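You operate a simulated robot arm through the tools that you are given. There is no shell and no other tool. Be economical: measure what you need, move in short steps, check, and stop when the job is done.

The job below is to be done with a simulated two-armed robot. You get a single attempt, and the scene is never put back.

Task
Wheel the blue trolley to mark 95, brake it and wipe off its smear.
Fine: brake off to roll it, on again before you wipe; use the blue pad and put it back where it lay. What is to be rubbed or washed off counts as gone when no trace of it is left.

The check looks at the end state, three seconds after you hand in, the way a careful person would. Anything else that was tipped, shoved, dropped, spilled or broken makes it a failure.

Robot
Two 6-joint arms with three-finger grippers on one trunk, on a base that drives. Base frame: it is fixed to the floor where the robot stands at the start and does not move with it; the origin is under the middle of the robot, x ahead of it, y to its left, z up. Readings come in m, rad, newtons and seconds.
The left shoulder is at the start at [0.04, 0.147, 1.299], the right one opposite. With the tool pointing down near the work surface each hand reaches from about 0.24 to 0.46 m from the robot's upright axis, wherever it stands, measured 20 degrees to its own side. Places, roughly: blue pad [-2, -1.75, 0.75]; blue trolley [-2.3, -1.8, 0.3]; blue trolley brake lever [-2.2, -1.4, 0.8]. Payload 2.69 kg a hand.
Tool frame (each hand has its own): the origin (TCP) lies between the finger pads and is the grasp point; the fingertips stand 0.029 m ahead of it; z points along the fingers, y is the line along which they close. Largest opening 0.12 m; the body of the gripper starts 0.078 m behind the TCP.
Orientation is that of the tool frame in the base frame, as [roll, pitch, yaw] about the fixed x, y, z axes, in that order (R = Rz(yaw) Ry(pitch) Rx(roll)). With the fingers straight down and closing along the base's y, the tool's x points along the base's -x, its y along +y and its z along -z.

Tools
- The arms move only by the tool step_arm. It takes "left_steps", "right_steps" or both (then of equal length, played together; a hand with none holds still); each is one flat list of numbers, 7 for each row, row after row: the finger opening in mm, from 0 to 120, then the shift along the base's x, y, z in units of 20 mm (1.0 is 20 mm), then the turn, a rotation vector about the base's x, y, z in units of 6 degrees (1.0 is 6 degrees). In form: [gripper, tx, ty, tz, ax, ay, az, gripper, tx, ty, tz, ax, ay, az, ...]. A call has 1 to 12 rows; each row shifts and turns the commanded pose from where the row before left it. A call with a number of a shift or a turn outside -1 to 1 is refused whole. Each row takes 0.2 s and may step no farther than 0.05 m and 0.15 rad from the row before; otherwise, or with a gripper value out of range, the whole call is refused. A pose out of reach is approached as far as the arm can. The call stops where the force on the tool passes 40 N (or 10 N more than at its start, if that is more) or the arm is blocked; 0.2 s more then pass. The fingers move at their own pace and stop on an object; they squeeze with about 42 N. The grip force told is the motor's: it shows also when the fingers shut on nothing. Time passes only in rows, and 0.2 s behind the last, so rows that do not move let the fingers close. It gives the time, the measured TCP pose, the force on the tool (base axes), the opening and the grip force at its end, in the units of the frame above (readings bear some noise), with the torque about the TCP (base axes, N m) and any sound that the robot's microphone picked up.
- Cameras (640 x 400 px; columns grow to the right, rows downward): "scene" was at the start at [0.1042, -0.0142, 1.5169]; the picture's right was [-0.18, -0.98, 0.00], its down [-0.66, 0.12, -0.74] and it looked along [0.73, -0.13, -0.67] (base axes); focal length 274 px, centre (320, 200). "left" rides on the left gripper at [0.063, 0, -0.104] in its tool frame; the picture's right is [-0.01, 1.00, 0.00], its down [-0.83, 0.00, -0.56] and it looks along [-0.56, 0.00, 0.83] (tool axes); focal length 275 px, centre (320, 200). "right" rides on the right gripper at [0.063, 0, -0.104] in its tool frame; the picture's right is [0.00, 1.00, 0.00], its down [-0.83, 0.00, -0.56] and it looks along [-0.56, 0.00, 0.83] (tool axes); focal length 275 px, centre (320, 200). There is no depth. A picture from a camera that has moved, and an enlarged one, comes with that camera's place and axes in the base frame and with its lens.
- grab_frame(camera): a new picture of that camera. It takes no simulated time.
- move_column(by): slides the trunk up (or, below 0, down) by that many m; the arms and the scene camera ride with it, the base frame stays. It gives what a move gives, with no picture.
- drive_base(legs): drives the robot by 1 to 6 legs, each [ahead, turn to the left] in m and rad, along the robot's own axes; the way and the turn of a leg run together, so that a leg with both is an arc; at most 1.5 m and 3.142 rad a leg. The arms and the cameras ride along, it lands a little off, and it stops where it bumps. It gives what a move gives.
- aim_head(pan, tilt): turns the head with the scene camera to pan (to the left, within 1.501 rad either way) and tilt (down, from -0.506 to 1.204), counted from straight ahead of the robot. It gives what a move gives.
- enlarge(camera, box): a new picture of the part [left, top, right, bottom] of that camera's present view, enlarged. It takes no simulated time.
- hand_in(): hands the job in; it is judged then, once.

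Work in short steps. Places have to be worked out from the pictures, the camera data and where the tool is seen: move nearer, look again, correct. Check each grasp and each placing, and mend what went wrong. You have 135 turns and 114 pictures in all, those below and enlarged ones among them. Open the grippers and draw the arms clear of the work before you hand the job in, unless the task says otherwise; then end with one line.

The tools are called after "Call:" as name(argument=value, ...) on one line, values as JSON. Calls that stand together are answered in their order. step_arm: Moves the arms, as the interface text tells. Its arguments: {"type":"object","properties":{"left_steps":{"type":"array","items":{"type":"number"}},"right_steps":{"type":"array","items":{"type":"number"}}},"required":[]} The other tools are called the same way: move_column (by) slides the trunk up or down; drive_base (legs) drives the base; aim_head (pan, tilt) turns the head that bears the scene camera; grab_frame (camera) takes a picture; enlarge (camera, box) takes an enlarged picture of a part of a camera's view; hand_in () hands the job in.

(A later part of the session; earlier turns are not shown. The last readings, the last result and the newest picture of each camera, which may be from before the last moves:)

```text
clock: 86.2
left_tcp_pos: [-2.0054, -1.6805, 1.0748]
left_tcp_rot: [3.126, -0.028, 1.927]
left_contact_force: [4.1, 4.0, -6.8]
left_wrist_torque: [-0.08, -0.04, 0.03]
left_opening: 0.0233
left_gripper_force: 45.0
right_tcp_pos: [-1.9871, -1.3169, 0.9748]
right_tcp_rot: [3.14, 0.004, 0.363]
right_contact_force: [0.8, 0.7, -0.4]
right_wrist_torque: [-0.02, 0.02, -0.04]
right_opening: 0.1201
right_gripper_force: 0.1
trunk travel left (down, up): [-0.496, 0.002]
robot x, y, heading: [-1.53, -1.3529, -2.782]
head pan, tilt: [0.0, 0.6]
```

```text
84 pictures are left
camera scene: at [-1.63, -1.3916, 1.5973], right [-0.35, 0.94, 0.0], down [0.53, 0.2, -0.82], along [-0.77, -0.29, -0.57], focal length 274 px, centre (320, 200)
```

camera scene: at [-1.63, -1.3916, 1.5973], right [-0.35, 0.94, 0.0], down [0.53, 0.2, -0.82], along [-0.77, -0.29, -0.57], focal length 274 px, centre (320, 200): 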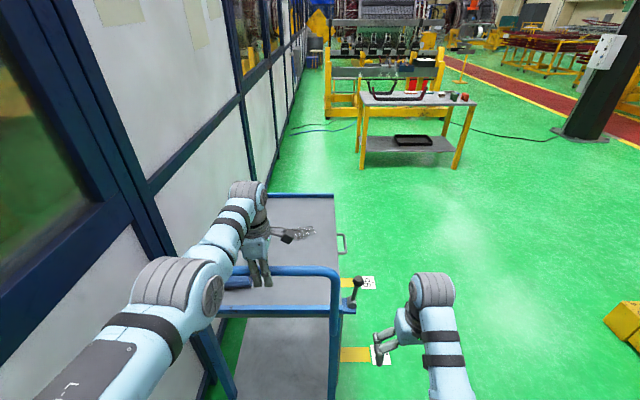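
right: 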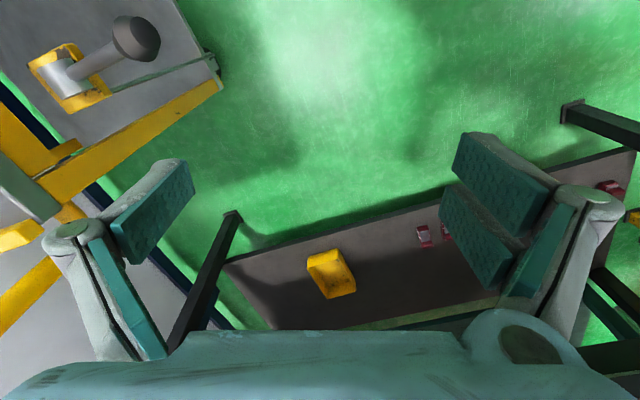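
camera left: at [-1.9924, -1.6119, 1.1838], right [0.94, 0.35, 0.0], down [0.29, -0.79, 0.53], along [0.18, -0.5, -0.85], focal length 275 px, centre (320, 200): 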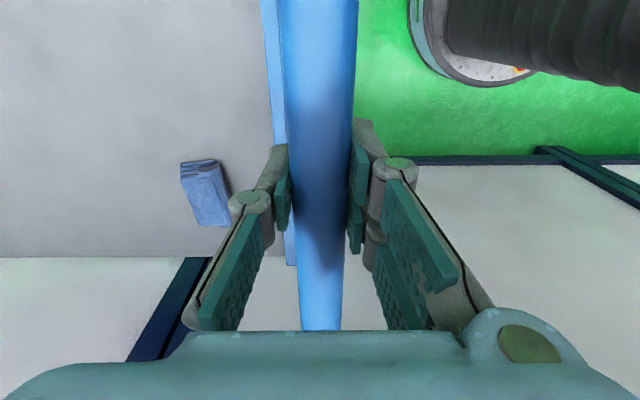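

The trolley rolls: 25 mm with only ~6 N. The base starts too sharply, so I push with an arm stroke of 10 mm rows.

Call:
step_arm(left_steps=[10, -0.28, -0.105, 0, 0, 0, 0, 10, -0.375, -0.14, 0, 0, 0, 0, 10, -0.468, -0.174, 0, 0, 0, 0, 10, -0.468, -0.174, 0, 0, 0, 0, 10, -0.468, -0.174, 0, 0, 0, 0, 10, -0.468, -0.174, 0, 0, 0, 0, 10, -0.468, -0.174, 0, 0, 0, 0, 10, -0.468, -0.174, 0, 0, 0, 0, 10, -0.468, -0.174, 0, 0, 0, 0, 10, -0.375, -0.14, 0, 0, 0, 0, 10, -0.187, -0.07, 0, 0, 0, 0, 10, 0, 0, 0, 0, 0, 0])

```text
clock: 88.8
left_tcp_pos: [-2.0104, -1.6837, 1.0752]
left_tcp_rot: [3.123, -0.021, 1.927]
left_contact_force: [-0.9, 19.4, -29.1]
left_wrist_torque: [-0.06, 0.04, 0.24]
left_opening: 0.0232
left_gripper_force: 44.7
left hand out of reach, approached as far as the arm can: row 1, 2, 3, 4, 5, 6, 7, 8, 9, 10, 11
right_tcp_pos: [-1.9905, -1.3164, 0.974]
right_tcp_rot: [3.137, 0.003, 0.363]
right_contact_force: [0.0, -0.6, 0.6]
right_wrist_torque: [0.0, 0.02, -0.01]
right_opening: 0.1199
right_gripper_force: 0.1
trunk travel left (down, up): [-0.496, 0.002]
robot x, y, heading: [-1.5273, -1.3546, -2.775]
head pan, tilt: [0.0, 0.6]
```

The arm's range at this height is narrow. I ease it back and try short base legs.

Call:
step_arm(left_steps=[10, 0.28, 0.105, 0, 0, 0, 0, 10, 0.28, 0.105, 0, 0, 0, 0, 10, 0.28, 0.105, 0, 0, 0, 0, 10, 0, 0, 0, 0, 0, 0])

Call:
drive_base(legs=[[0.02, 0], [0.02, 0]])

```text
clock: 89.8
left_tcp_pos: [-1.9907, -1.6774, 1.0776]
left_tcp_rot: [3.123, -0.022, 1.929]
left_contact_force: [-4.9, 16.7, -8.8]
left_wrist_torque: [0.13, -0.12, 0.1]
left_opening: 0.0234
left_gripper_force: 45.2
right_tcp_pos: [-1.9895, -1.3151, 0.975]
right_tcp_rot: [3.136, 0.005, 0.364]
right_contact_force: [-1.0, -0.1, -0.7]
right_wrist_torque: [0.03, 0.02, 0.01]
right_opening: 0.12
right_gripper_force: 0.1
trunk travel left (down, up): [-0.496, 0.002]
robot x, y, heading: [-1.5334, -1.3518, -2.781]
head pan, tilt: [0.0, 0.6]
```

```text
clock: 90.6
left_tcp_pos: [-1.9968, -1.6799, 1.0769]
left_tcp_rot: [3.115, -0.027, 1.927]
left_contact_force: [1.4, 11.8, 5.3]
left_wrist_torque: [-1.27, -0.45, 0.5]
left_opening: 0.0233
left_gripper_force: 45.1
right_tcp_pos: [-1.9988, -1.3225, 0.9734]
right_tcp_rot: [3.138, 0.015, 0.364]
right_contact_force: [-0.2, 0.9, 0.8]
right_wrist_torque: [0.04, 0.02, -0.01]
right_opening: 0.1197
right_gripper_force: 0.0
trunk travel left (down, up): [-0.496, 0.002]
robot x, y, heading: [-1.5382, -1.3559, -2.782]
head pan, tilt: [0.0, 0.6]
stopped in leg 1: the force on the tool passed its limit at 43 N (the readings are from after the stop); the commanded pose is now the measured one
```

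The base's start jerk is too strong for one hand. I open a little and tilt the hand forward about the bar, to gain arm stroke and push with arm strokes.

Call:
step_arm(left_steps=[70, 0, 0, 0, 0, 0, 0, 70, 0, 0, 0, 0, 0, 0, 70, 0, 0, 0, -0.349, 0.937, 0, 70, 0, 0, 0, -0.349, 0.937, 0, 70, 0, 0, 0, -0.349, 0.937, 0, 70, 0, 0, 0, -0.349, 0.937, 0, 70, 0, 0, 0, -0.349, 0.937, 0, 70, 0, 0, 0, -0.349, 0.937, 0, 70, 0, 0, 0, 0, 0, 0])

Call:
grab_frame(camera="left")

Call:
grab_frame(camera="scene")

```text
clock: 92.6
left_tcp_pos: [-1.9951, -1.6835, 1.0753]
left_tcp_rot: [-2.541, -0.024, 1.911]
left_contact_force: [0.2, 0.1, 0.5]
left_wrist_torque: [0.0, 0.01, 0.05]
left_opening: 0.07
left_gripper_force: 0.1
right_tcp_pos: [-2.0002, -1.3249, 0.9721]
right_tcp_rot: [3.139, 0.012, 0.364]
right_contact_force: [-0.1, 0.3, 0.4]
right_wrist_torque: [-0.01, -0.01, 0.0]
right_opening: 0.1199
right_gripper_force: 0.0
trunk travel left (down, up): [-0.496, 0.002]
robot x, y, heading: [-1.5388, -1.3557, -2.777]
head pan, tilt: [0.0, 0.6]
```

```text
83 pictures are left
camera left: at [-1.961, -1.6056, 1.1627], right [0.77, 0.28, -0.57], down [0.57, -0.69, 0.44], along [-0.27, -0.67, -0.7], focal length 275 px, centre (320, 200)
```

left: 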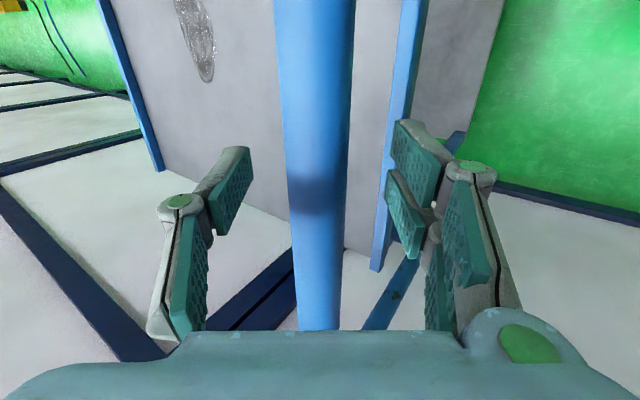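

```text
82 pictures are left
camera scene: at [-1.6402, -1.3959, 1.5973], right [-0.35, 0.94, 0.0], down [0.53, 0.2, -0.82], along [-0.77, -0.29, -0.57], focal length 274 px, centre (320, 200)
```

scene: 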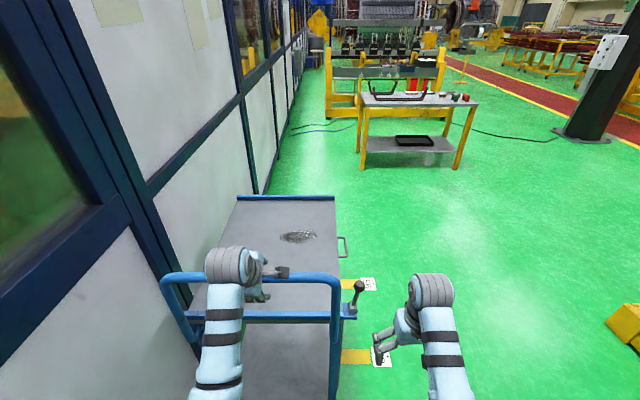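

Tilted cleanly, bar still centred. I close and push 90 mm with the arm.

Call:
step_arm(left_steps=[10, 0, 0, 0, 0, 0, 0, 10, 0, 0, 0, 0, 0, 0, 10, -0.187, -0.07, 0, 0, 0, 0, 10, -0.375, -0.14, 0, 0, 0, 0, 10, -0.468, -0.174, 0, 0, 0, 0, 10, -0.468, -0.174, 0, 0, 0, 0, 10, -0.468, -0.174, 0, 0, 0, 0, 10, -0.468, -0.174, 0, 0, 0, 0, 10, -0.468, -0.174, 0, 0, 0, 0, 10, -0.468, -0.174, 0, 0, 0, 0, 10, -0.375, -0.14, 0, 0, 0, 0, 10, -0.187, -0.07, 0, 0, 0, 0])

```text
clock: 95.2
left_tcp_pos: [-2.0757, -1.712, 1.0757]
left_tcp_rot: [-2.54, -0.026, 1.912]
left_contact_force: [4.3, -1.0, -0.5]
left_wrist_torque: [0.26, -0.02, -0.06]
left_opening: 0.0232
left_gripper_force: 44.7
right_tcp_pos: [-1.9987, -1.3247, 0.9735]
right_tcp_rot: [3.141, 0.012, 0.366]
right_contact_force: [0.3, -0.3, -0.7]
right_wrist_torque: [0.0, 0.02, 0.0]
right_opening: 0.1197
right_gripper_force: 0.0
trunk travel left (down, up): [-0.496, 0.002]
robot x, y, heading: [-1.5417, -1.3589, -2.78]
head pan, tilt: [0.0, 0.6]
```

Rolled 85 mm with only ~4 N. I continue the stroke.

Call:
step_arm(left_steps=[10, -0.187, -0.07, 0, 0, 0, 0, 10, -0.375, -0.14, 0, 0, 0, 0, 10, -0.468, -0.174, 0, 0, 0, 0, 10, -0.468, -0.174, 0, 0, 0, 0, 10, -0.468, -0.174, 0, 0, 0, 0, 10, -0.375, -0.14, 0, 0, 0, 0, 10, -0.187, -0.07, 0, 0, 0, 0, 10, 0, 0, 0, 0, 0, 0])

```text
clock: 97.0
left_tcp_pos: [-2.1255, -1.7322, 1.075]
left_tcp_rot: [-2.537, -0.025, 1.911]
left_contact_force: [2.8, -1.0, 3.5]
left_wrist_torque: [-0.01, -0.03, 0.18]
left_opening: 0.0232
left_gripper_force: 44.7
right_tcp_pos: [-1.9982, -1.3239, 0.9733]
right_tcp_rot: [3.141, 0.012, 0.366]
right_contact_force: [0.5, 0.0, -0.3]
right_wrist_torque: [0.03, -0.02, 0.01]
right_opening: 0.1203
right_gripper_force: 0.1
trunk travel left (down, up): [-0.496, 0.002]
robot x, y, heading: [-1.5388, -1.3577, -2.78]
head pan, tilt: [0.0, 0.6]
```

Trolley has moved about 0.165 m. I open, back the hand off the bar and retract, then drive up 0.12 m.

Call:
step_arm(left_steps=[110, 0, 0, 0, 0, 0, 0, 110, 0, 0, 0, 0, 0, 0, 110, 0.525, 0.195, 0.83, 0, 0, 0, 110, 0.525, 0.195, 0.83, 0, 0, 0, 110, 0.525, 0.195, 0.83, 0, 0, 0, 110, 0.937, 0.349, 0, 0, 0, 0, 110, 0.937, 0.349, 0, 0, 0, 0, 110, 0.937, 0.349, 0, 0, 0, 0, 110, 0.937, 0.349, 0, 0, 0, 0, 110, 0.937, 0.349, 0, 0, 0, 0, 110, 0.937, 0.349, 0, 0, 0, 0])

Call:
drive_base(legs=[[0.12, 0]])

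Call:
grab_frame(camera="left")

Call:
grab_frame(camera="scene")

```text
clock: 99.4
left_tcp_pos: [-1.9835, -1.6777, 1.1269]
left_tcp_rot: [-2.541, -0.026, 1.911]
left_contact_force: [0.3, -0.4, 0.3]
left_wrist_torque: [-0.02, -0.02, -0.02]
left_opening: 0.1101
left_gripper_force: 0.0
right_tcp_pos: [-2.0003, -1.3244, 0.9732]
right_tcp_rot: [3.138, 0.012, 0.364]
right_contact_force: [-0.9, 0.9, 0.1]
right_wrist_torque: [0.0, 0.0, 0.0]
right_opening: 0.1201
right_gripper_force: 0.0
trunk travel left (down, up): [-0.496, 0.002]
robot x, y, heading: [-1.54, -1.3613, -2.782]
head pan, tilt: [0.0, 0.6]
```

```text
clock: 100.6
left_tcp_pos: [-2.0897, -1.7199, 1.129]
left_tcp_rot: [-2.533, -0.023, 1.91]
left_contact_force: [1.3, 0.6, -0.1]
left_wrist_torque: [0.0, 0.0, -0.02]
left_opening: 0.1102
left_gripper_force: 0.2
right_tcp_pos: [-2.1071, -1.3655, 0.9766]
right_tcp_rot: [3.14, 0.02, 0.367]
right_contact_force: [0.4, 0.0, 0.8]
right_wrist_torque: [-0.04, 0.06, -0.01]
right_opening: 0.1198
right_gripper_force: 0.1
trunk travel left (down, up): [-0.496, 0.002]
robot x, y, heading: [-1.6501, -1.4034, -2.781]
head pan, tilt: [0.0, 0.6]
```

```text
81 pictures are left
camera left: at [-2.054, -1.6416, 1.2171], right [0.77, 0.28, -0.57], down [0.58, -0.69, 0.44], along [-0.27, -0.67, -0.69], focal length 275 px, centre (320, 200)
```

left: 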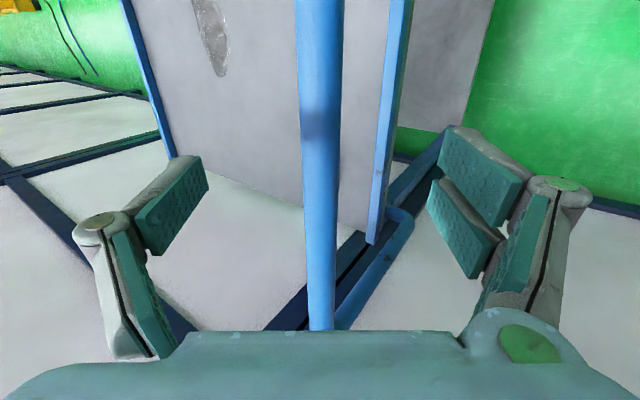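

```text
80 pictures are left
camera scene: at [-1.7438, -1.4352, 1.5981], right [-0.35, 0.94, 0.0], down [0.52, 0.2, -0.83], along [-0.78, -0.29, -0.56], focal length 274 px, centre (320, 200)
```

scene: 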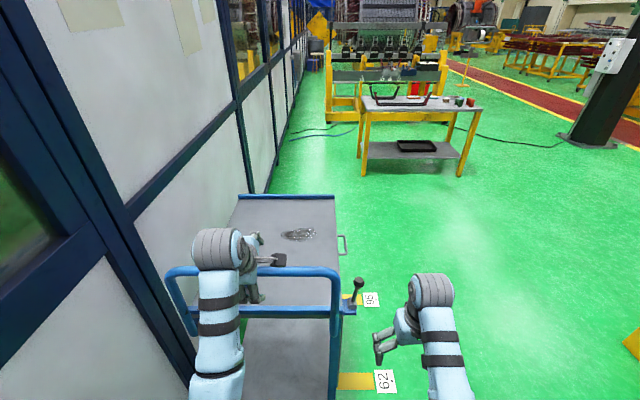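

Bar is still centred. I advance onto it, close, and start pushing.

Call:
step_arm(left_steps=[110, -0.525, -0.195, -0.83, 0, 0, 0, 110, -0.525, -0.195, -0.83, 0, 0, 0, 110, -0.525, -0.195, -0.83, 0, 0, 0, 10, 0, 0, 0, 0, 0, 0, 10, 0, 0, 0, 0, 0, 0, 10, 0, 0, 0, 0, 0, 0, 10, -0.187, -0.07, 0, 0, 0, 0, 10, -0.375, -0.14, 0, 0, 0, 0, 10, -0.468, -0.174, 0, 0, 0, 0, 10, -0.468, -0.174, 0, 0, 0, 0, 10, -0.468, -0.174, 0, 0, 0, 0, 10, -0.468, -0.174, 0, 0, 0, 0])

Call:
step_arm(left_steps=[10, -0.468, -0.174, 0, 0, 0, 0, 10, -0.468, -0.174, 0, 0, 0, 0, 10, -0.468, -0.174, 0, 0, 0, 0, 10, -0.468, -0.174, 0, 0, 0, 0, 10, -0.468, -0.174, 0, 0, 0, 0, 10, -0.468, -0.174, 0, 0, 0, 0, 10, -0.375, -0.14, 0, 0, 0, 0, 10, -0.187, -0.07, 0, 0, 0, 0, 10, 0, 0, 0, 0, 0, 0])

```text
clock: 103.2
left_tcp_pos: [-2.1798, -1.7539, 1.0747]
left_tcp_rot: [-2.542, -0.025, 1.913]
left_contact_force: [4.9, -2.0, -17.6]
left_wrist_torque: [-0.13, -0.08, 0.1]
left_opening: 0.0231
left_gripper_force: 44.8
right_tcp_pos: [-2.1157, -1.3698, 0.9721]
right_tcp_rot: [-3.141, 0.01, 0.365]
right_contact_force: [0.0, 0.0, -0.1]
right_wrist_torque: [-0.01, 0.02, 0.01]
right_opening: 0.1201
right_gripper_force: 0.0
trunk travel left (down, up): [-0.496, 0.002]
robot x, y, heading: [-1.6517, -1.4038, -2.777]
head pan, tilt: [0.0, 0.6]
```

```text
clock: 105.2
left_tcp_pos: [-2.243, -1.7793, 1.0747]
left_tcp_rot: [-2.545, -0.026, 1.913]
left_contact_force: [3.6, 1.6, -17.9]
left_wrist_torque: [0.27, 0.3, 0.0]
left_opening: 0.0227
left_gripper_force: 45.4
left hand out of reach, approached as far as the arm can: row 8
right_tcp_pos: [-2.1145, -1.369, 0.9729]
right_tcp_rot: [3.14, 0.009, 0.365]
right_contact_force: [0.4, 0.1, -0.8]
right_wrist_torque: [0.04, 0.03, -0.01]
right_opening: 0.12
right_gripper_force: 0.1
trunk travel left (down, up): [-0.496, 0.002]
robot x, y, heading: [-1.6497, -1.403, -2.781]
head pan, tilt: [0.0, 0.6]
```

Total about 0.29 m. Repeat: release, retract, drive 0.13, regrip.

Call:
step_arm(left_steps=[110, 0, 0, 0, 0, 0, 0, 110, 0, 0, 0, 0, 0, 0, 110, 0.525, 0.195, 0.83, 0, 0, 0, 110, 0.525, 0.195, 0.83, 0, 0, 0, 110, 0.525, 0.195, 0.83, 0, 0, 0, 110, 0.937, 0.349, 0, 0, 0, 0, 110, 0.937, 0.349, 0, 0, 0, 0, 110, 0.937, 0.349, 0, 0, 0, 0, 110, 0.937, 0.349, 0, 0, 0, 0, 110, 0.937, 0.349, 0, 0, 0, 0, 110, 0.937, 0.349, 0, 0, 0, 0, 110, 0.7, 0.26, 0, 0, 0, 0])

Call:
drive_base(legs=[[0.14, 0]])

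Call:
grab_frame(camera="left")

Call:
grab_frame(camera="scene")

```text
clock: 107.8
left_tcp_pos: [-2.0838, -1.7171, 1.1253]
left_tcp_rot: [-2.538, -0.023, 1.913]
left_contact_force: [-0.4, -0.6, 0.5]
left_wrist_torque: [0.05, 0.0, -0.01]
left_opening: 0.1099
left_gripper_force: 0.1
right_tcp_pos: [-2.1124, -1.3671, 0.9725]
right_tcp_rot: [3.139, 0.012, 0.366]
right_contact_force: [0.1, 0.8, 0.0]
right_wrist_torque: [-0.01, 0.01, -0.03]
right_opening: 0.1197
right_gripper_force: 0.0
trunk travel left (down, up): [-0.496, 0.002]
robot x, y, heading: [-1.6555, -1.4017, -2.781]
head pan, tilt: [0.0, 0.6]
```

```text
clock: 109.2
left_tcp_pos: [-2.2125, -1.7645, 1.1267]
left_tcp_rot: [-2.537, -0.023, 1.908]
left_contact_force: [0.6, 1.0, 0.4]
left_wrist_torque: [-0.01, 0.03, 0.01]
left_opening: 0.1101
left_gripper_force: 0.0
right_tcp_pos: [-2.2419, -1.414, 0.9756]
right_tcp_rot: [-3.141, 0.015, 0.361]
right_contact_force: [0.6, 0.3, 0.2]
right_wrist_torque: [0.03, 0.02, -0.01]
right_opening: 0.12
right_gripper_force: 0.1
trunk travel left (down, up): [-0.496, 0.002]
robot x, y, heading: [-1.7832, -1.4522, -2.782]
head pan, tilt: [0.0, 0.6]
```

```text
79 pictures are left
camera left: at [-2.1758, -1.6868, 1.2146], right [0.77, 0.28, -0.57], down [0.57, -0.69, 0.44], along [-0.27, -0.67, -0.7], focal length 275 px, centre (320, 200)
```

left: 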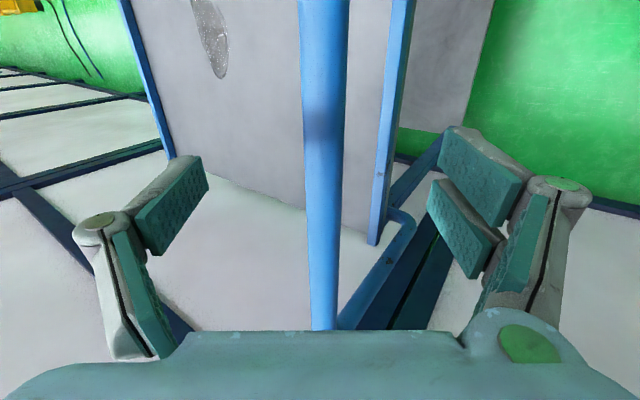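

```text
78 pictures are left
camera scene: at [-1.8792, -1.4859, 1.5977], right [-0.35, 0.94, 0.0], down [0.53, 0.2, -0.83], along [-0.77, -0.29, -0.56], focal length 274 px, centre (320, 200)
```

scene: 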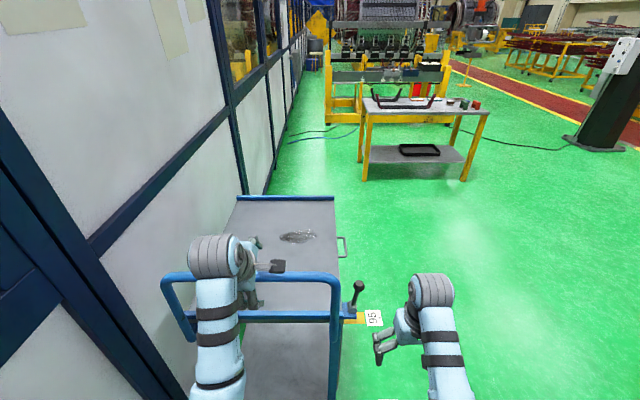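

Call:
step_arm(left_steps=[110, -0.525, -0.195, -0.83, 0, 0, 0, 110, -0.525, -0.195, -0.83, 0, 0, 0, 110, -0.525, -0.195, -0.83, 0, 0, 0, 10, 0, 0, 0, 0, 0, 0, 10, 0, 0, 0, 0, 0, 0, 10, 0, 0, 0, 0, 0, 0, 10, -0.187, -0.07, 0, 0, 0, 0, 10, -0.375, -0.14, 0, 0, 0, 0, 10, -0.468, -0.174, 0, 0, 0, 0, 10, -0.468, -0.174, 0, 0, 0, 0, 10, -0.468, -0.174, 0, 0, 0, 0, 10, -0.468, -0.174, 0, 0, 0, 0])

Call:
step_arm(left_steps=[10, -0.468, -0.174, 0, 0, 0, 0, 10, -0.468, -0.174, 0, 0, 0, 0, 10, -0.468, -0.174, 0, 0, 0, 0, 10, -0.468, -0.174, 0, 0, 0, 0, 10, -0.468, -0.174, 0, 0, 0, 0, 10, -0.375, -0.14, 0, 0, 0, 0, 10, -0.187, -0.07, 0, 0, 0, 0, 10, 0, 0, 0, 0, 0, 0])

Call:
grab_frame(camera="right")

```text
clock: 111.8
left_tcp_pos: [-2.3005, -1.7968, 1.074]
left_tcp_rot: [-2.542, -0.025, 1.908]
left_contact_force: [3.4, 2.4, -22.2]
left_wrist_torque: [0.41, 0.2, -0.1]
left_opening: 0.0231
left_gripper_force: 45.2
right_tcp_pos: [-2.2468, -1.4176, 0.9717]
right_tcp_rot: [3.141, 0.007, 0.363]
right_contact_force: [0.0, -0.5, 0.3]
right_wrist_torque: [0.0, 0.02, -0.06]
right_opening: 0.1202
right_gripper_force: 0.0
trunk travel left (down, up): [-0.496, 0.002]
robot x, y, heading: [-1.783, -1.4532, -2.78]
head pan, tilt: [0.0, 0.6]
```

```text
clock: 113.6
left_tcp_pos: [-2.3568, -1.8184, 1.0733]
left_tcp_rot: [-2.545, -0.025, 1.909]
left_contact_force: [4.3, 1.9, -25.9]
left_wrist_torque: [-0.1, 0.36, 0.3]
left_opening: 0.0229
left_gripper_force: 44.7
right_tcp_pos: [-2.2462, -1.4177, 0.9714]
right_tcp_rot: [-3.141, 0.009, 0.363]
right_contact_force: [0.4, -0.6, -0.1]
right_wrist_torque: [0.02, 0.0, 0.0]
right_opening: 0.12
right_gripper_force: 0.1
trunk travel left (down, up): [-0.496, 0.002]
robot x, y, heading: [-1.7869, -1.4515, -2.772]
head pan, tilt: [0.0, 0.6]
```

```text
77 pictures are left
camera right: at [-2.1874, -1.3944, 1.0752], right [0.36, -0.93, 0.0], down [-0.77, -0.3, 0.56], along [-0.52, -0.2, -0.83], focal length 275 px, centre (320, 200)
```

right: 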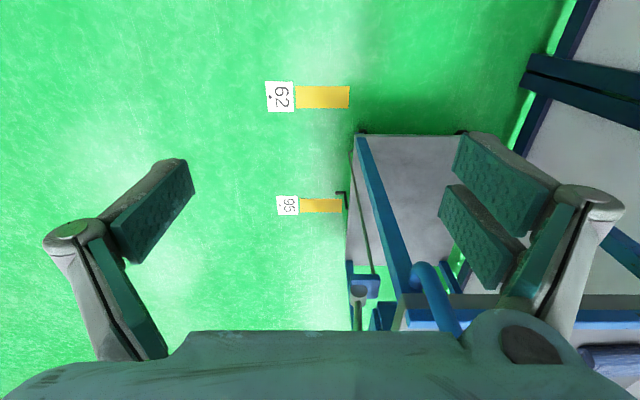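

The right camera shows the pointer and the mark 95 stripe. I enlarge to measure.

Call:
enlarge(camera="right", box=[260, 160, 380, 235])

```text
5.33 times, centred on (320, 198) of right
camera zoom: at [-2.1874, -1.3944, 1.0752], right [0.36, -0.93, 0.0], down [-0.77, -0.3, 0.56], along [-0.52, -0.2, -0.83], focal length 1468 px, centre (320, 213)
```

zoom: 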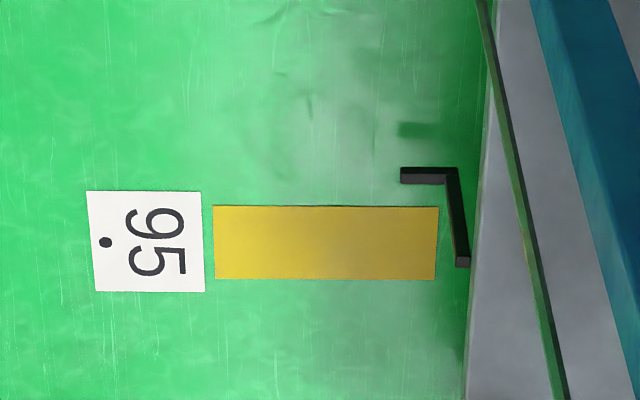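

Pointer tip still needs about 80 mm to the middle of stripe 95 (odometry says the same). One more regrip, then push 75 mm and re-measure.

Call:
step_arm(left_steps=[110, 0, 0, 0, 0, 0, 0, 110, 0, 0, 0, 0, 0, 0, 110, 0.525, 0.195, 0.83, 0, 0, 0, 110, 0.525, 0.195, 0.83, 0, 0, 0, 110, 0.525, 0.195, 0.83, 0, 0, 0, 110, 0.937, 0.349, 0, 0, 0, 0, 110, 0.937, 0.349, 0, 0, 0, 0, 110, 0.937, 0.349, 0, 0, 0, 0, 110, 0.937, 0.349, 0, 0, 0, 0, 110, 0.937, 0.349, 0, 0, 0, 0])

Call:
drive_base(legs=[[0.105, 0]])

Call:
grab_frame(camera="left")

```text
clock: 115.8
left_tcp_pos: [-2.2279, -1.7694, 1.1266]
left_tcp_rot: [-2.54, -0.024, 1.91]
left_contact_force: [-0.1, 0.4, -0.1]
left_wrist_torque: [0.04, 0.0, -0.02]
left_opening: 0.11
left_gripper_force: 0.1
right_tcp_pos: [-2.2435, -1.4159, 0.9735]
right_tcp_rot: [3.14, 0.013, 0.364]
right_contact_force: [0.2, -0.3, 0.3]
right_wrist_torque: [0.02, 0.02, 0.02]
right_opening: 0.12
right_gripper_force: 0.1
trunk travel left (down, up): [-0.496, 0.002]
robot x, y, heading: [-1.7839, -1.4467, -2.785]
head pan, tilt: [0.0, 0.6]
```

```text
clock: 116.9
left_tcp_pos: [-2.3168, -1.8035, 1.1319]
left_tcp_rot: [-2.526, -0.025, 1.909]
left_contact_force: [0.5, -0.3, 1.0]
left_wrist_torque: [-0.02, -0.01, -0.01]
left_opening: 0.1104
left_gripper_force: 0.0
right_tcp_pos: [-2.3314, -1.4491, 0.9779]
right_tcp_rot: [3.14, 0.023, 0.363]
right_contact_force: [0.2, 0.3, 0.2]
right_wrist_torque: [-0.05, 0.07, -0.03]
right_opening: 0.1198
right_gripper_force: 0.1
trunk travel left (down, up): [-0.496, 0.002]
robot x, y, heading: [-1.882, -1.4914, -2.78]
head pan, tilt: [0.0, 0.6]
```

```text
75 pictures are left
camera left: at [-2.2791, -1.725, 1.2193], right [0.77, 0.28, -0.58], down [0.58, -0.69, 0.44], along [-0.28, -0.67, -0.69], focal length 275 px, centre (320, 200)
```

left: 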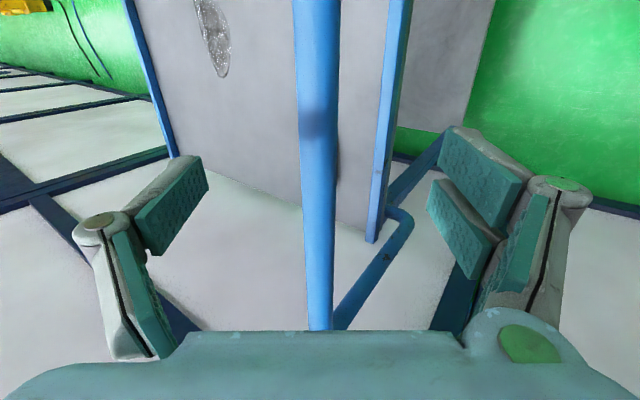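

Call:
step_arm(left_steps=[110, -0.525, -0.195, -0.83, 0, 0, 0, 110, -0.525, -0.195, -0.83, 0, 0, 0, 110, -0.525, -0.195, -0.83, 0, 0, 0, 10, 0, 0, 0, 0, 0, 0, 10, 0, 0, 0, 0, 0, 0, 10, 0, 0, 0, 0, 0, 0, 10, -0.187, -0.07, 0, 0, 0, 0, 10, -0.468, -0.174, 0, 0, 0, 0, 10, -0.468, -0.174, 0, 0, 0, 0, 10, -0.468, -0.174, 0, 0, 0, 0, 10, -0.468, -0.174, 0, 0, 0, 0, 10, -0.468, -0.174, 0, 0, 0, 0])

Call:
step_arm(left_steps=[10, -0.375, -0.14, 0, 0, 0, 0, 10, -0.187, -0.07, 0, 0, 0, 0, 10, 0, 0, 0, 0, 0, 0])

Call:
enlarge(camera="right", box=[260, 140, 420, 240])

```text
clock: 119.5
left_tcp_pos: [-2.412, -1.8383, 1.0737]
left_tcp_rot: [-2.541, -0.026, 1.906]
left_contact_force: [3.0, 3.8, -21.8]
left_wrist_torque: [0.44, 0.23, -0.01]
left_opening: 0.0232
left_gripper_force: 44.8
right_tcp_pos: [-2.3436, -1.4532, 0.9719]
right_tcp_rot: [3.139, 0.007, 0.361]
right_contact_force: [0.2, -0.1, 0.2]
right_wrist_torque: [-0.02, 0.03, -0.01]
right_opening: 0.1198
right_gripper_force: 0.1
trunk travel left (down, up): [-0.496, 0.002]
robot x, y, heading: [-1.8877, -1.4844, -2.781]
head pan, tilt: [0.0, 0.6]
```

```text
clock: 120.3
left_tcp_pos: [-2.4241, -1.8421, 1.074]
left_tcp_rot: [-2.541, -0.026, 1.907]
left_contact_force: [-0.8, 4.4, -24.9]
left_wrist_torque: [0.28, 0.27, 0.13]
left_opening: 0.0228
left_gripper_force: 44.7
right_tcp_pos: [-2.3431, -1.4532, 0.9727]
right_tcp_rot: [3.14, 0.007, 0.363]
right_contact_force: [-0.2, 0.1, -0.1]
right_wrist_torque: [0.0, 0.04, 0.01]
right_opening: 0.1201
right_gripper_force: 0.1
trunk travel left (down, up): [-0.496, 0.002]
robot x, y, heading: [-1.8851, -1.4866, -2.785]
head pan, tilt: [0.0, 0.6]
```

```text
4.00 times, centred on (340, 190) of right
camera zoom: at [-2.2855, -1.4305, 1.0749], right [0.36, -0.93, 0.0], down [-0.77, -0.3, 0.56], along [-0.52, -0.2, -0.83], focal length 1101 px, centre (240, 240)
```

zoom: 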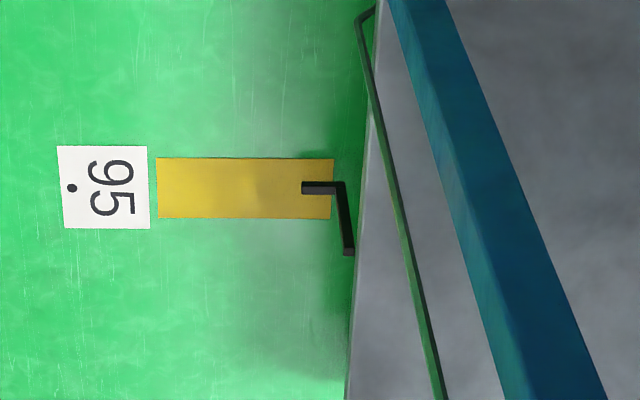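

The tip appears at the stripe's middle; allowing for its height above the floor about 10 mm is still missing, as odometry also says. I push 10 mm more, then release.

Call:
step_arm(left_steps=[10, -0.234, -0.087, 0, 0, 0, 0, 10, -0.234, -0.087, 0, 0, 0, 0, 10, 0, 0, 0, 0, 0, 0, 110, 0, 0, 0, 0, 0, 0, 110, 0, 0, 0, 0, 0, 0, 110, 0, 0, 0, 0, 0, 0])

Call:
enlarge(camera="right", box=[260, 140, 420, 240])

```text
clock: 121.7
left_tcp_pos: [-2.4302, -1.8455, 1.0765]
left_tcp_rot: [-2.539, -0.025, 1.909]
left_contact_force: [-0.4, 0.2, 0.1]
left_wrist_torque: [0.01, -0.01, 0.02]
left_opening: 0.1099
left_gripper_force: 0.1
right_tcp_pos: [-2.3423, -1.4529, 0.9726]
right_tcp_rot: [3.139, 0.01, 0.364]
right_contact_force: [0.4, 0.2, -0.6]
right_wrist_torque: [0.02, 0.02, -0.02]
right_opening: 0.1199
right_gripper_force: 0.0
trunk travel left (down, up): [-0.496, 0.002]
robot x, y, heading: [-1.8818, -1.4895, -2.777]
head pan, tilt: [0.0, 0.6]
```

```text
4.00 times, centred on (340, 190) of right
camera zoom: at [-2.2827, -1.4295, 1.0761], right [0.36, -0.93, 0.0], down [-0.77, -0.3, 0.56], along [-0.53, -0.2, -0.83], focal length 1101 px, centre (240, 240)
```

zoom: 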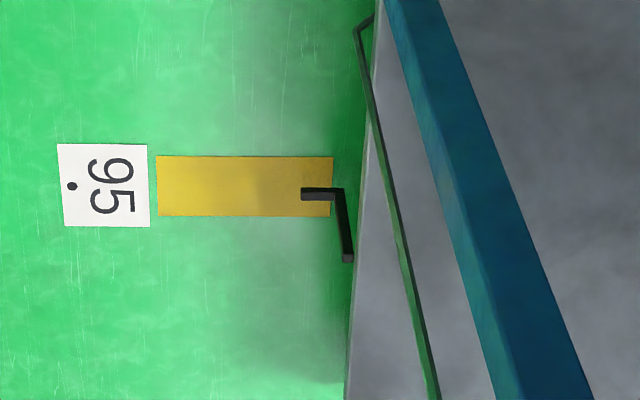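

Tip centred on stripe 95 within a few mm. I withdraw the left hand and back off, then restore the left hand's orientation.

Call:
step_arm(left_steps=[110, 0.525, 0.195, 0.83, 0, 0, 0, 110, 0.525, 0.195, 0.83, 0, 0, 0, 110, 0.525, 0.195, 0.83, 0, 0, 0, 110, 0.937, 0.349, 0.3, 0, 0, 0, 110, 0.937, 0.349, 0.3, 0, 0, 0, 110, 0.937, 0.349, 0, 0, 0, 0])

Call:
drive_base(legs=[[-0.4, 0]])

Call:
step_arm(left_steps=[110, 0, 0, -1, 0.349, -0.937, 0, 110, 0, 0, -1, 0.349, -0.937, 0, 110, 0, 0, -1, 0.349, -0.937, 0, 110, 0, 0, -1, 0.349, -0.937, 0, 110, 0, 0, -1, 0.349, -0.937, 0, 110, 0, 0, -1, 0.349, -0.937, 0, 110, 0, 0, 0, 0, 0, -1, 110, 0, 0, 0, 0, 0, -1, 110, 0, 0, 0, 0, 0, -1, 110, 0, 0, 0, 0, 0, -1, 110, 0, 0, 0, 0, 0, -1, 110, 0, 0, 0, 0, 0, -1])

Call:
grab_frame(camera="scene")

```text
clock: 123.1
left_tcp_pos: [-2.3421, -1.812, 1.1394]
left_tcp_rot: [-2.538, -0.025, 1.907]
left_contact_force: [0.5, -0.5, -0.2]
left_wrist_torque: [0.0, 0.02, -0.01]
left_opening: 0.1101
left_gripper_force: 0.1
right_tcp_pos: [-2.3402, -1.452, 0.9724]
right_tcp_rot: [3.139, 0.012, 0.363]
right_contact_force: [1.1, 0.1, -0.3]
right_wrist_torque: [-0.01, 0.0, -0.02]
right_opening: 0.1201
right_gripper_force: 0.0
trunk travel left (down, up): [-0.496, 0.002]
robot x, y, heading: [-1.8821, -1.4887, -2.777]
head pan, tilt: [0.0, 0.6]
```

```text
clock: 125.6
left_tcp_pos: [-1.9691, -1.6717, 1.1374]
left_tcp_rot: [-2.542, -0.025, 1.908]
left_contact_force: [0.2, 0.3, -0.2]
left_wrist_torque: [0.02, -0.02, 0.03]
left_opening: 0.1098
left_gripper_force: 0.1
right_tcp_pos: [-1.9666, -1.3106, 0.973]
right_tcp_rot: [3.138, 0.009, 0.365]
right_contact_force: [1.0, 0.8, 0.0]
right_wrist_torque: [-0.01, 0.0, -0.01]
right_opening: 0.1199
right_gripper_force: 0.2
trunk travel left (down, up): [-0.496, 0.002]
robot x, y, heading: [-1.5064, -1.3452, -2.786]
head pan, tilt: [0.0, 0.6]
```

```text
clock: 128.2
left_tcp_pos: [-1.9663, -1.6707, 1.0196]
left_tcp_rot: [3.116, -0.032, 1.297]
left_contact_force: [-0.5, 0.4, -0.5]
left_wrist_torque: [-0.01, -0.03, 0.04]
left_opening: 0.1102
left_gripper_force: 0.0
right_tcp_pos: [-1.9654, -1.3114, 0.9733]
right_tcp_rot: [3.14, 0.013, 0.366]
right_contact_force: [-0.5, -0.1, 0.2]
right_wrist_torque: [-0.01, 0.0, 0.01]
right_opening: 0.12
right_gripper_force: 0.0
trunk travel left (down, up): [-0.496, 0.002]
robot x, y, heading: [-1.5046, -1.3475, -2.779]
head pan, tilt: [0.0, 0.6]
```

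```text
72 pictures are left
camera scene: at [-1.6066, -1.3835, 1.5973], right [-0.35, 0.94, 0.0], down [0.53, 0.2, -0.82], along [-0.77, -0.29, -0.57], focal length 274 px, centre (320, 200)
```

scene: 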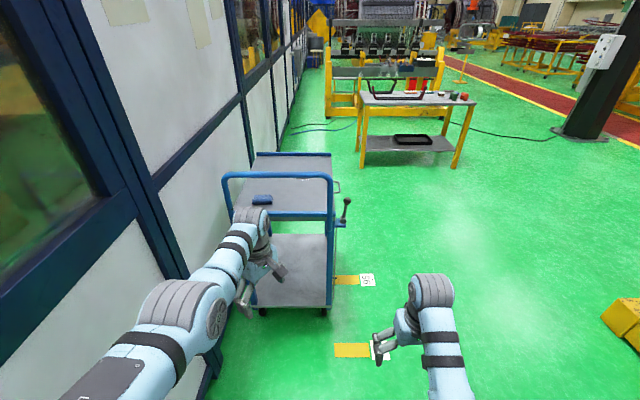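

Call:
step_arm(left_steps=[110, 0.3, 0.1, 0, 0, 0, -1, 110, 0.3, 0.1, 0, 0, 0, -1, 110, 0.3, 0.1, 0, 0, 0, -1, 110, 0.3, 0.1, 0, 0, 0, -1, 110, 0.3, 0.1, 0, 0, 0, -1, 110, 0.3, 0.1, 0, 0, 0, -1, 110, 0.3, 0.1, 0, 0, 0, -1, 110, 0.3, 0.1, 0, 0, 0, -1, 110, 0.3, 0.1, 0, 0, 0, -0.9])

Call:
move_column(by=-0.07)

```text
clock: 130.2
left_tcp_pos: [-1.9101, -1.6534, 1.0188]
left_tcp_rot: [3.116, -0.029, 0.367]
left_contact_force: [-0.4, -0.5, 0.5]
left_wrist_torque: [-0.04, 0.01, -0.02]
left_opening: 0.1102
left_gripper_force: 0.2
right_tcp_pos: [-1.9646, -1.3121, 0.9732]
right_tcp_rot: [3.139, 0.011, 0.364]
right_contact_force: [0.4, -0.6, 0.1]
right_wrist_torque: [-0.02, 0.0, -0.02]
right_opening: 0.1198
right_gripper_force: 0.1
trunk travel left (down, up): [-0.496, 0.002]
robot x, y, heading: [-1.5078, -1.3432, -2.783]
head pan, tilt: [0.0, 0.6]
```

```text
clock: 131.3
left_tcp_pos: [-1.9117, -1.6522, 0.9496]
left_tcp_rot: [3.117, -0.029, 0.369]
left_contact_force: [-0.3, 0.6, 1.0]
left_wrist_torque: [0.01, -0.04, -0.03]
left_opening: 0.1102
left_gripper_force: 0.1
right_tcp_pos: [-1.9647, -1.3107, 0.9025]
right_tcp_rot: [-3.14, 0.013, 0.364]
right_contact_force: [-0.1, -0.9, 0.5]
right_wrist_torque: [-0.02, -0.03, -0.01]
right_opening: 0.1201
right_gripper_force: 0.0
trunk travel left (down, up): [-0.426, 0.072]
robot x, y, heading: [-1.5099, -1.3445, -2.784]
head pan, tilt: [0.0, 0.6]
```

Left hand restored. I now drive round into the aisle, facing the trolley's lever side.

Call:
drive_base(legs=[[0, -0.689], [1.0, 0], [0.749, 0], [0, 2.259]])

Call:
aim_head(pan=0.1, tilt=0.75)

Call:
grab_frame(camera="scene")

```text
clock: 147.3
left_tcp_pos: [-2.8573, -1.1803, 0.9497]
left_tcp_rot: [3.117, -0.029, 1.924]
left_contact_force: [0.0, 0.2, -0.3]
left_wrist_torque: [0.02, -0.02, -0.01]
left_opening: 0.1099
left_gripper_force: 0.1
right_tcp_pos: [-3.1997, -1.2281, 0.9038]
right_tcp_rot: [3.139, 0.012, 1.919]
right_contact_force: [0.2, 0.6, 0.0]
right_wrist_torque: [-0.02, 0.03, 0.01]
right_opening: 0.1203
right_gripper_force: 0.1
trunk travel left (down, up): [-0.426, 0.072]
robot x, y, heading: [-3.1558, -0.7717, -1.228]
head pan, tilt: [0.0, 0.6]
```

```text
clock: 148.1
left_tcp_pos: [-2.8572, -1.182, 0.949]
left_tcp_rot: [3.117, -0.03, 1.923]
left_contact_force: [0.3, 0.1, -0.9]
left_wrist_torque: [-0.01, 0.03, -0.02]
left_opening: 0.1101
left_gripper_force: 0.0
right_tcp_pos: [-3.1988, -1.2279, 0.9054]
right_tcp_rot: [3.14, 0.012, 1.921]
right_contact_force: [-0.6, 0.6, 1.2]
right_wrist_torque: [0.0, 0.0, 0.01]
right_opening: 0.1198
right_gripper_force: 0.0
trunk travel left (down, up): [-0.426, 0.072]
robot x, y, heading: [-3.1528, -0.7714, -1.222]
head pan, tilt: [0.099, 0.75]
```

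```text
71 pictures are left
camera scene: at [-3.1136, -0.8634, 1.5152], right [-0.9, -0.43, 0.0], down [-0.29, 0.62, -0.73], along [0.31, -0.66, -0.68], focal length 274 px, centre (320, 200)
```

scene: 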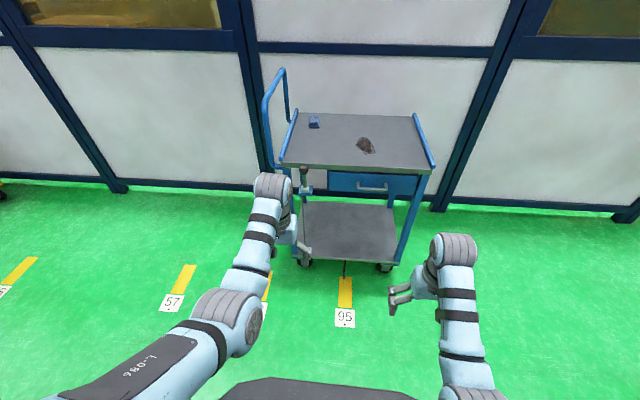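

The pointer sits on stripe 95. Ball about [-2.673,-1.640,0.86], 0.49 m ahead of the left TCP; I drive up to it.

Call:
drive_base(legs=[[0.475, 0]])

Call:
grab_frame(camera="left")

```text
clock: 150.9
left_tcp_pos: [-2.7042, -1.6322, 0.9505]
left_tcp_rot: [3.117, -0.03, 1.909]
left_contact_force: [0.5, -0.4, 0.8]
left_wrist_torque: [-0.01, 0.02, 0.04]
left_opening: 0.11
left_gripper_force: 0.0
right_tcp_pos: [-3.0462, -1.6771, 0.905]
right_tcp_rot: [3.141, 0.013, 1.909]
right_contact_force: [-0.6, -0.3, -0.5]
right_wrist_torque: [0.03, -0.01, 0.0]
right_opening: 0.1199
right_gripper_force: 0.0
trunk travel left (down, up): [-0.426, 0.072]
robot x, y, heading: [-3.0025, -1.2212, -1.239]
head pan, tilt: [0.099, 0.75]
```

```text
70 pictures are left
camera left: at [-2.7259, -1.5764, 1.0564], right [0.94, 0.33, 0.02], down [0.27, -0.8, 0.53], along [0.19, -0.5, -0.85], focal length 275 px, centre (320, 200)
```

left: 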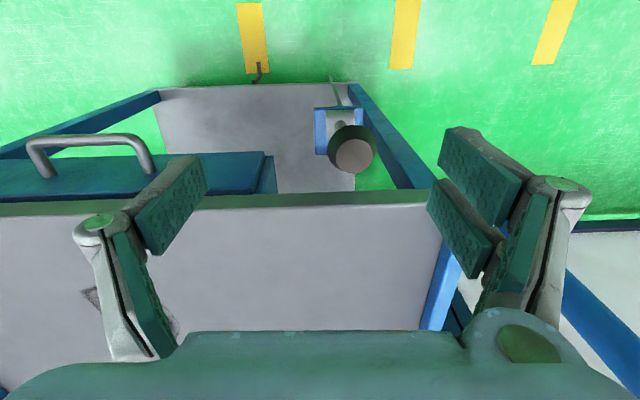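

Ball at [-2.672,-1.643]; I shift 32 mm sideways, lower 88 mm around it and close.

Call:
step_arm(left_steps=[110, 0.8, -0.28, 0, 0, 0, 0, 110, 0.8, -0.28, 0, 0, 0, 0, 110, 0, 0, -1, 0, 0, 0, 110, 0, 0, -1, 0, 0, 0, 110, 0, 0, -1, 0, 0, 0, 110, 0, 0, -1, 0, 0, 0, 110, 0, 0, -0.4, 0, 0, 0, 20, 0, 0, 0, 0, 0, 0, 20, 0, 0, 0, 0, 0, 0, 20, 0, 0, 0, 0, 0, 0])

Call:
grab_frame(camera="left")

```text
clock: 153.1
left_tcp_pos: [-2.6716, -1.6438, 0.8618]
left_tcp_rot: [3.117, -0.031, 1.912]
left_contact_force: [1.6, -0.2, -0.9]
left_wrist_torque: [0.06, -0.11, 0.16]
left_opening: 0.0383
left_gripper_force: 45.0
right_tcp_pos: [-3.0468, -1.6774, 0.9041]
right_tcp_rot: [3.14, 0.011, 1.909]
right_contact_force: [0.4, 1.1, 0.6]
right_wrist_torque: [0.0, -0.02, -0.01]
right_opening: 0.1198
right_gripper_force: 0.0
trunk travel left (down, up): [-0.426, 0.072]
robot x, y, heading: [-2.9998, -1.2167, -1.236]
head pan, tilt: [0.099, 0.75]
```

```text
69 pictures are left
camera left: at [-2.6927, -1.5883, 0.9678], right [0.94, 0.33, 0.02], down [0.27, -0.81, 0.53], along [0.19, -0.49, -0.85], focal length 275 px, centre (320, 200)
```

left: 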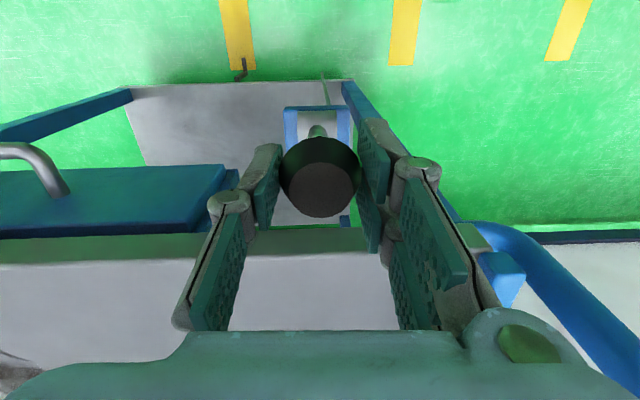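

Gripped. I pull it along its arc outward and down, first half.

Call:
step_arm(left_steps=[20, -0.358, 0.96, -0.09, 0, 0, 0, 20, -0.347, 0.932, -0.265, 0, 0, 0, 20, -0.325, 0.871, -0.435, 0, 0, 0, 20, -0.293, 0.787, -0.59, 0, 0, 0])

Call:
step_arm(left_steps=[20, -0.255, 0.684, -0.73, 0, 0, 0, 20, -0.206, 0.553, -0.84, 0, 0, 0, 20, -0.152, 0.408, -0.93, 0, 0, 0, 20, -0.092, 0.248, -0.995, 0, 0, 0, 20, 0, 0, 0, 0, 0, 0])

Call:
grab_frame(camera="left")

```text
clock: 154.1
left_tcp_pos: [-2.6967, -1.5732, 0.8332]
left_tcp_rot: [3.115, -0.034, 1.911]
left_contact_force: [-0.5, -2.3, -3.6]
left_wrist_torque: [0.05, -0.08, 0.24]
left_opening: 0.0382
left_gripper_force: 33.8
right_tcp_pos: [-3.0448, -1.6786, 0.904]
right_tcp_rot: [3.141, 0.012, 1.909]
right_contact_force: [-0.1, 0.3, 0.5]
right_wrist_torque: [-0.01, -0.02, -0.01]
right_opening: 0.1198
right_gripper_force: 0.1
trunk travel left (down, up): [-0.426, 0.072]
robot x, y, heading: [-3.0031, -1.2213, -1.237]
head pan, tilt: [0.099, 0.75]
```

```text
clock: 155.1
left_tcp_pos: [-2.6984, -1.5204, 0.765]
left_tcp_rot: [3.1, -0.052, 1.918]
left_contact_force: [37.7, 46.1, 9.9]
left_wrist_torque: [-0.77, -0.52, 1.09]
left_opening: 0.0001
left_gripper_force: 28.7
right_tcp_pos: [-3.0379, -1.6715, 0.907]
right_tcp_rot: [-3.133, 0.015, 1.911]
right_contact_force: [0.1, -0.2, 0.5]
right_wrist_torque: [0.01, 0.06, -0.02]
right_opening: 0.1199
right_gripper_force: 0.0
trunk travel left (down, up): [-0.426, 0.072]
robot x, y, heading: [-3.0032, -1.2188, -1.229]
head pan, tilt: [0.099, 0.75]
stopped in row 4 (left hand): the force on the tool passed its limit at 48 N (the readings are from after the stop); the commanded pose is now the measured one
```

```text
68 pictures are left
camera left: at [-2.7206, -1.4669, 0.8729], right [0.94, 0.33, 0.04], down [0.27, -0.82, 0.51], along [0.2, -0.47, -0.86], focal length 275 px, centre (320, 200)
```

left: 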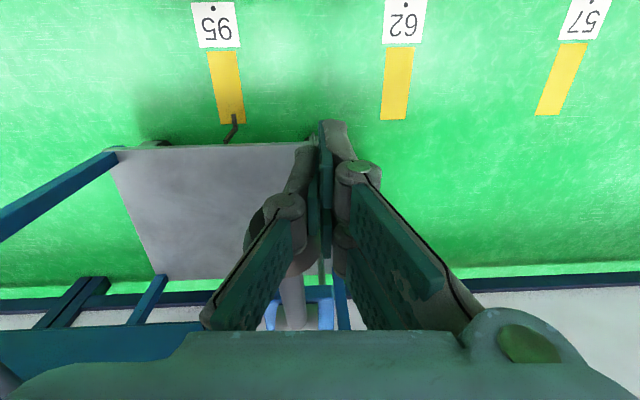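

The ball slipped out sideways and the fingers shut beside it. I move away sideways then up, and look where the lever is.

Call:
step_arm(left_steps=[0, 0.94, 0.34, 0, 0, 0, 0, 0, 0.47, 0.17, 0, 0, 0, 0, 0, 0, 0, 1, 0, 0, 0, 0, -0.3, 0.6, 1, 0, 0, 0, 0, -0.3, 0.6, 1, 0, 0, 0, 0, 0, 0, 1, 0, 0, 0, 0, 0, 0, 1, 0, 0, 0, 110, 0, 0, 0, 0, 0, 0, 110, 0, 0, 0, 0, 0, 0, 110, 0, 0, 0, 0, 0, 0])

Call:
grab_frame(camera="left")

Call:
enlarge(camera="right", box=[320, 0, 640, 200])

```text
clock: 157.3
left_tcp_pos: [-2.6915, -1.4978, 0.8658]
left_tcp_rot: [3.106, -0.043, 1.913]
left_contact_force: [0.2, 0.3, -0.1]
left_wrist_torque: [0.02, -0.01, 0.01]
left_opening: 0.1099
left_gripper_force: 0.0
right_tcp_pos: [-3.0454, -1.6767, 0.9038]
right_tcp_rot: [3.139, 0.012, 1.91]
right_contact_force: [0.8, 0.3, 0.5]
right_wrist_torque: [0.01, -0.02, -0.02]
right_opening: 0.12
right_gripper_force: 0.0
trunk travel left (down, up): [-0.426, 0.072]
robot x, y, heading: [-3.0006, -1.2194, -1.236]
head pan, tilt: [0.099, 0.75]
```

```text
67 pictures are left
camera left: at [-2.7138, -1.4425, 0.9732], right [0.94, 0.33, 0.03], down [0.26, -0.81, 0.52], along [0.2, -0.48, -0.85], focal length 275 px, centre (320, 200)
```

left: 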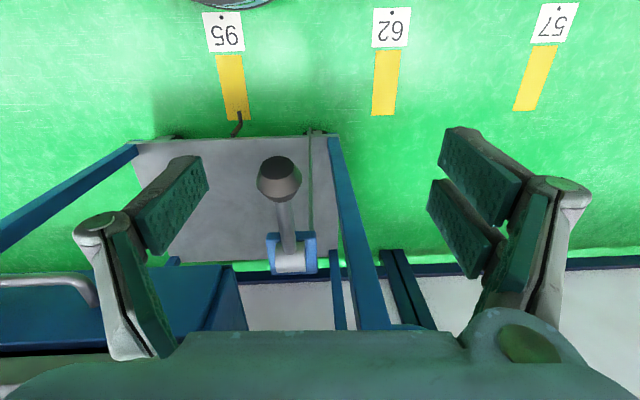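

```text
2.00 times, centred on (480, 100) of right
camera zoom: at [-3.0689, -1.617, 1.0064], right [0.94, 0.34, 0.0], down [0.28, -0.78, 0.57], along [0.19, -0.53, -0.82], focal length 551 px, centre (0, 400)
```

zoom: 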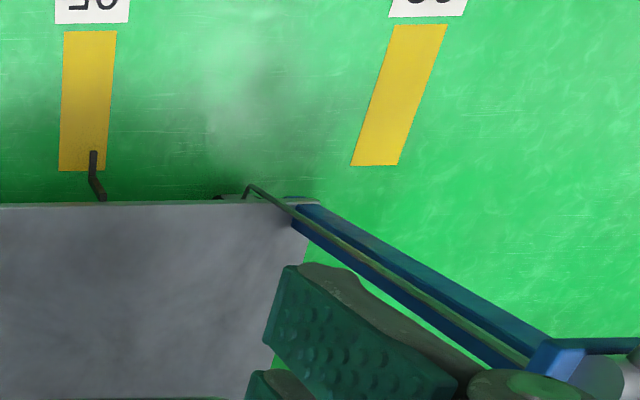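

The lever is down near its first position; the pointer is still centred on 95. I press lightly on the ball from above with closed fingers to make sure it's fully seated.

Call:
step_arm(left_steps=[0, -0.4, -1, 0, 0, 0, 0, 0, -0.38, -1, 0, 0, 0, 0, 0, 0, -0.35, 0, 0, 0, 0, 0, 0, 0, -0.5, 0, 0, 0, 0, 0, 0, -0.5, 0, 0, 0, 0, 0, 0, -0.5, 0, 0, 0, 0, 0, 0, -0.5, 0, 0, 0])

Call:
grab_frame(camera="left")

```text
clock: 158.9
left_tcp_pos: [-2.7084, -1.543, 0.827]
left_tcp_rot: [3.106, -0.045, 1.912]
left_contact_force: [-0.5, 0.3, -0.7]
left_wrist_torque: [0.01, -0.01, -0.02]
left_opening: 0.0
left_gripper_force: 28.8
right_tcp_pos: [-3.0471, -1.6777, 0.9041]
right_tcp_rot: [3.14, 0.012, 1.909]
right_contact_force: [0.4, 0.1, 0.8]
right_wrist_torque: [0.0, 0.0, -0.02]
right_opening: 0.1202
right_gripper_force: 0.1
trunk travel left (down, up): [-0.426, 0.072]
robot x, y, heading: [-2.9985, -1.2174, -1.231]
head pan, tilt: [0.099, 0.75]
```

```text
65 pictures are left
camera left: at [-2.73, -1.4885, 0.9346], right [0.94, 0.33, 0.03], down [0.27, -0.81, 0.52], along [0.2, -0.48, -0.85], focal length 275 px, centre (320, 200)
```

left: 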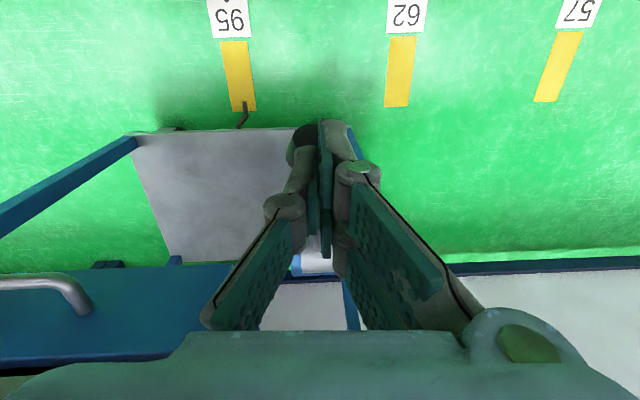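

No contact yet at tip z 0.80; continue down in 6 mm rows.

Call:
step_arm(left_steps=[0, -0.2, 0, -0.3, 0, 0, 0, 0, 0, 0, -0.3, 0, 0, 0, 0, 0, 0, -0.3, 0, 0, 0, 0, 0, 0, -0.3, 0, 0, 0])

```text
clock: 159.9
left_tcp_pos: [-2.7117, -1.5437, 0.8064]
left_tcp_rot: [3.105, -0.038, 1.912]
left_contact_force: [3.5, -0.9, 26.3]
left_wrist_torque: [-0.3, -0.25, 0.08]
left_opening: 0.0
left_gripper_force: 28.3
right_tcp_pos: [-3.048, -1.6759, 0.9057]
right_tcp_rot: [3.138, 0.016, 1.907]
right_contact_force: [-0.2, 0.1, -0.1]
right_wrist_torque: [-0.02, 0.01, -0.02]
right_opening: 0.12
right_gripper_force: 0.0
trunk travel left (down, up): [-0.426, 0.072]
robot x, y, heading: [-2.9965, -1.2193, -1.235]
head pan, tilt: [0.099, 0.75]
```

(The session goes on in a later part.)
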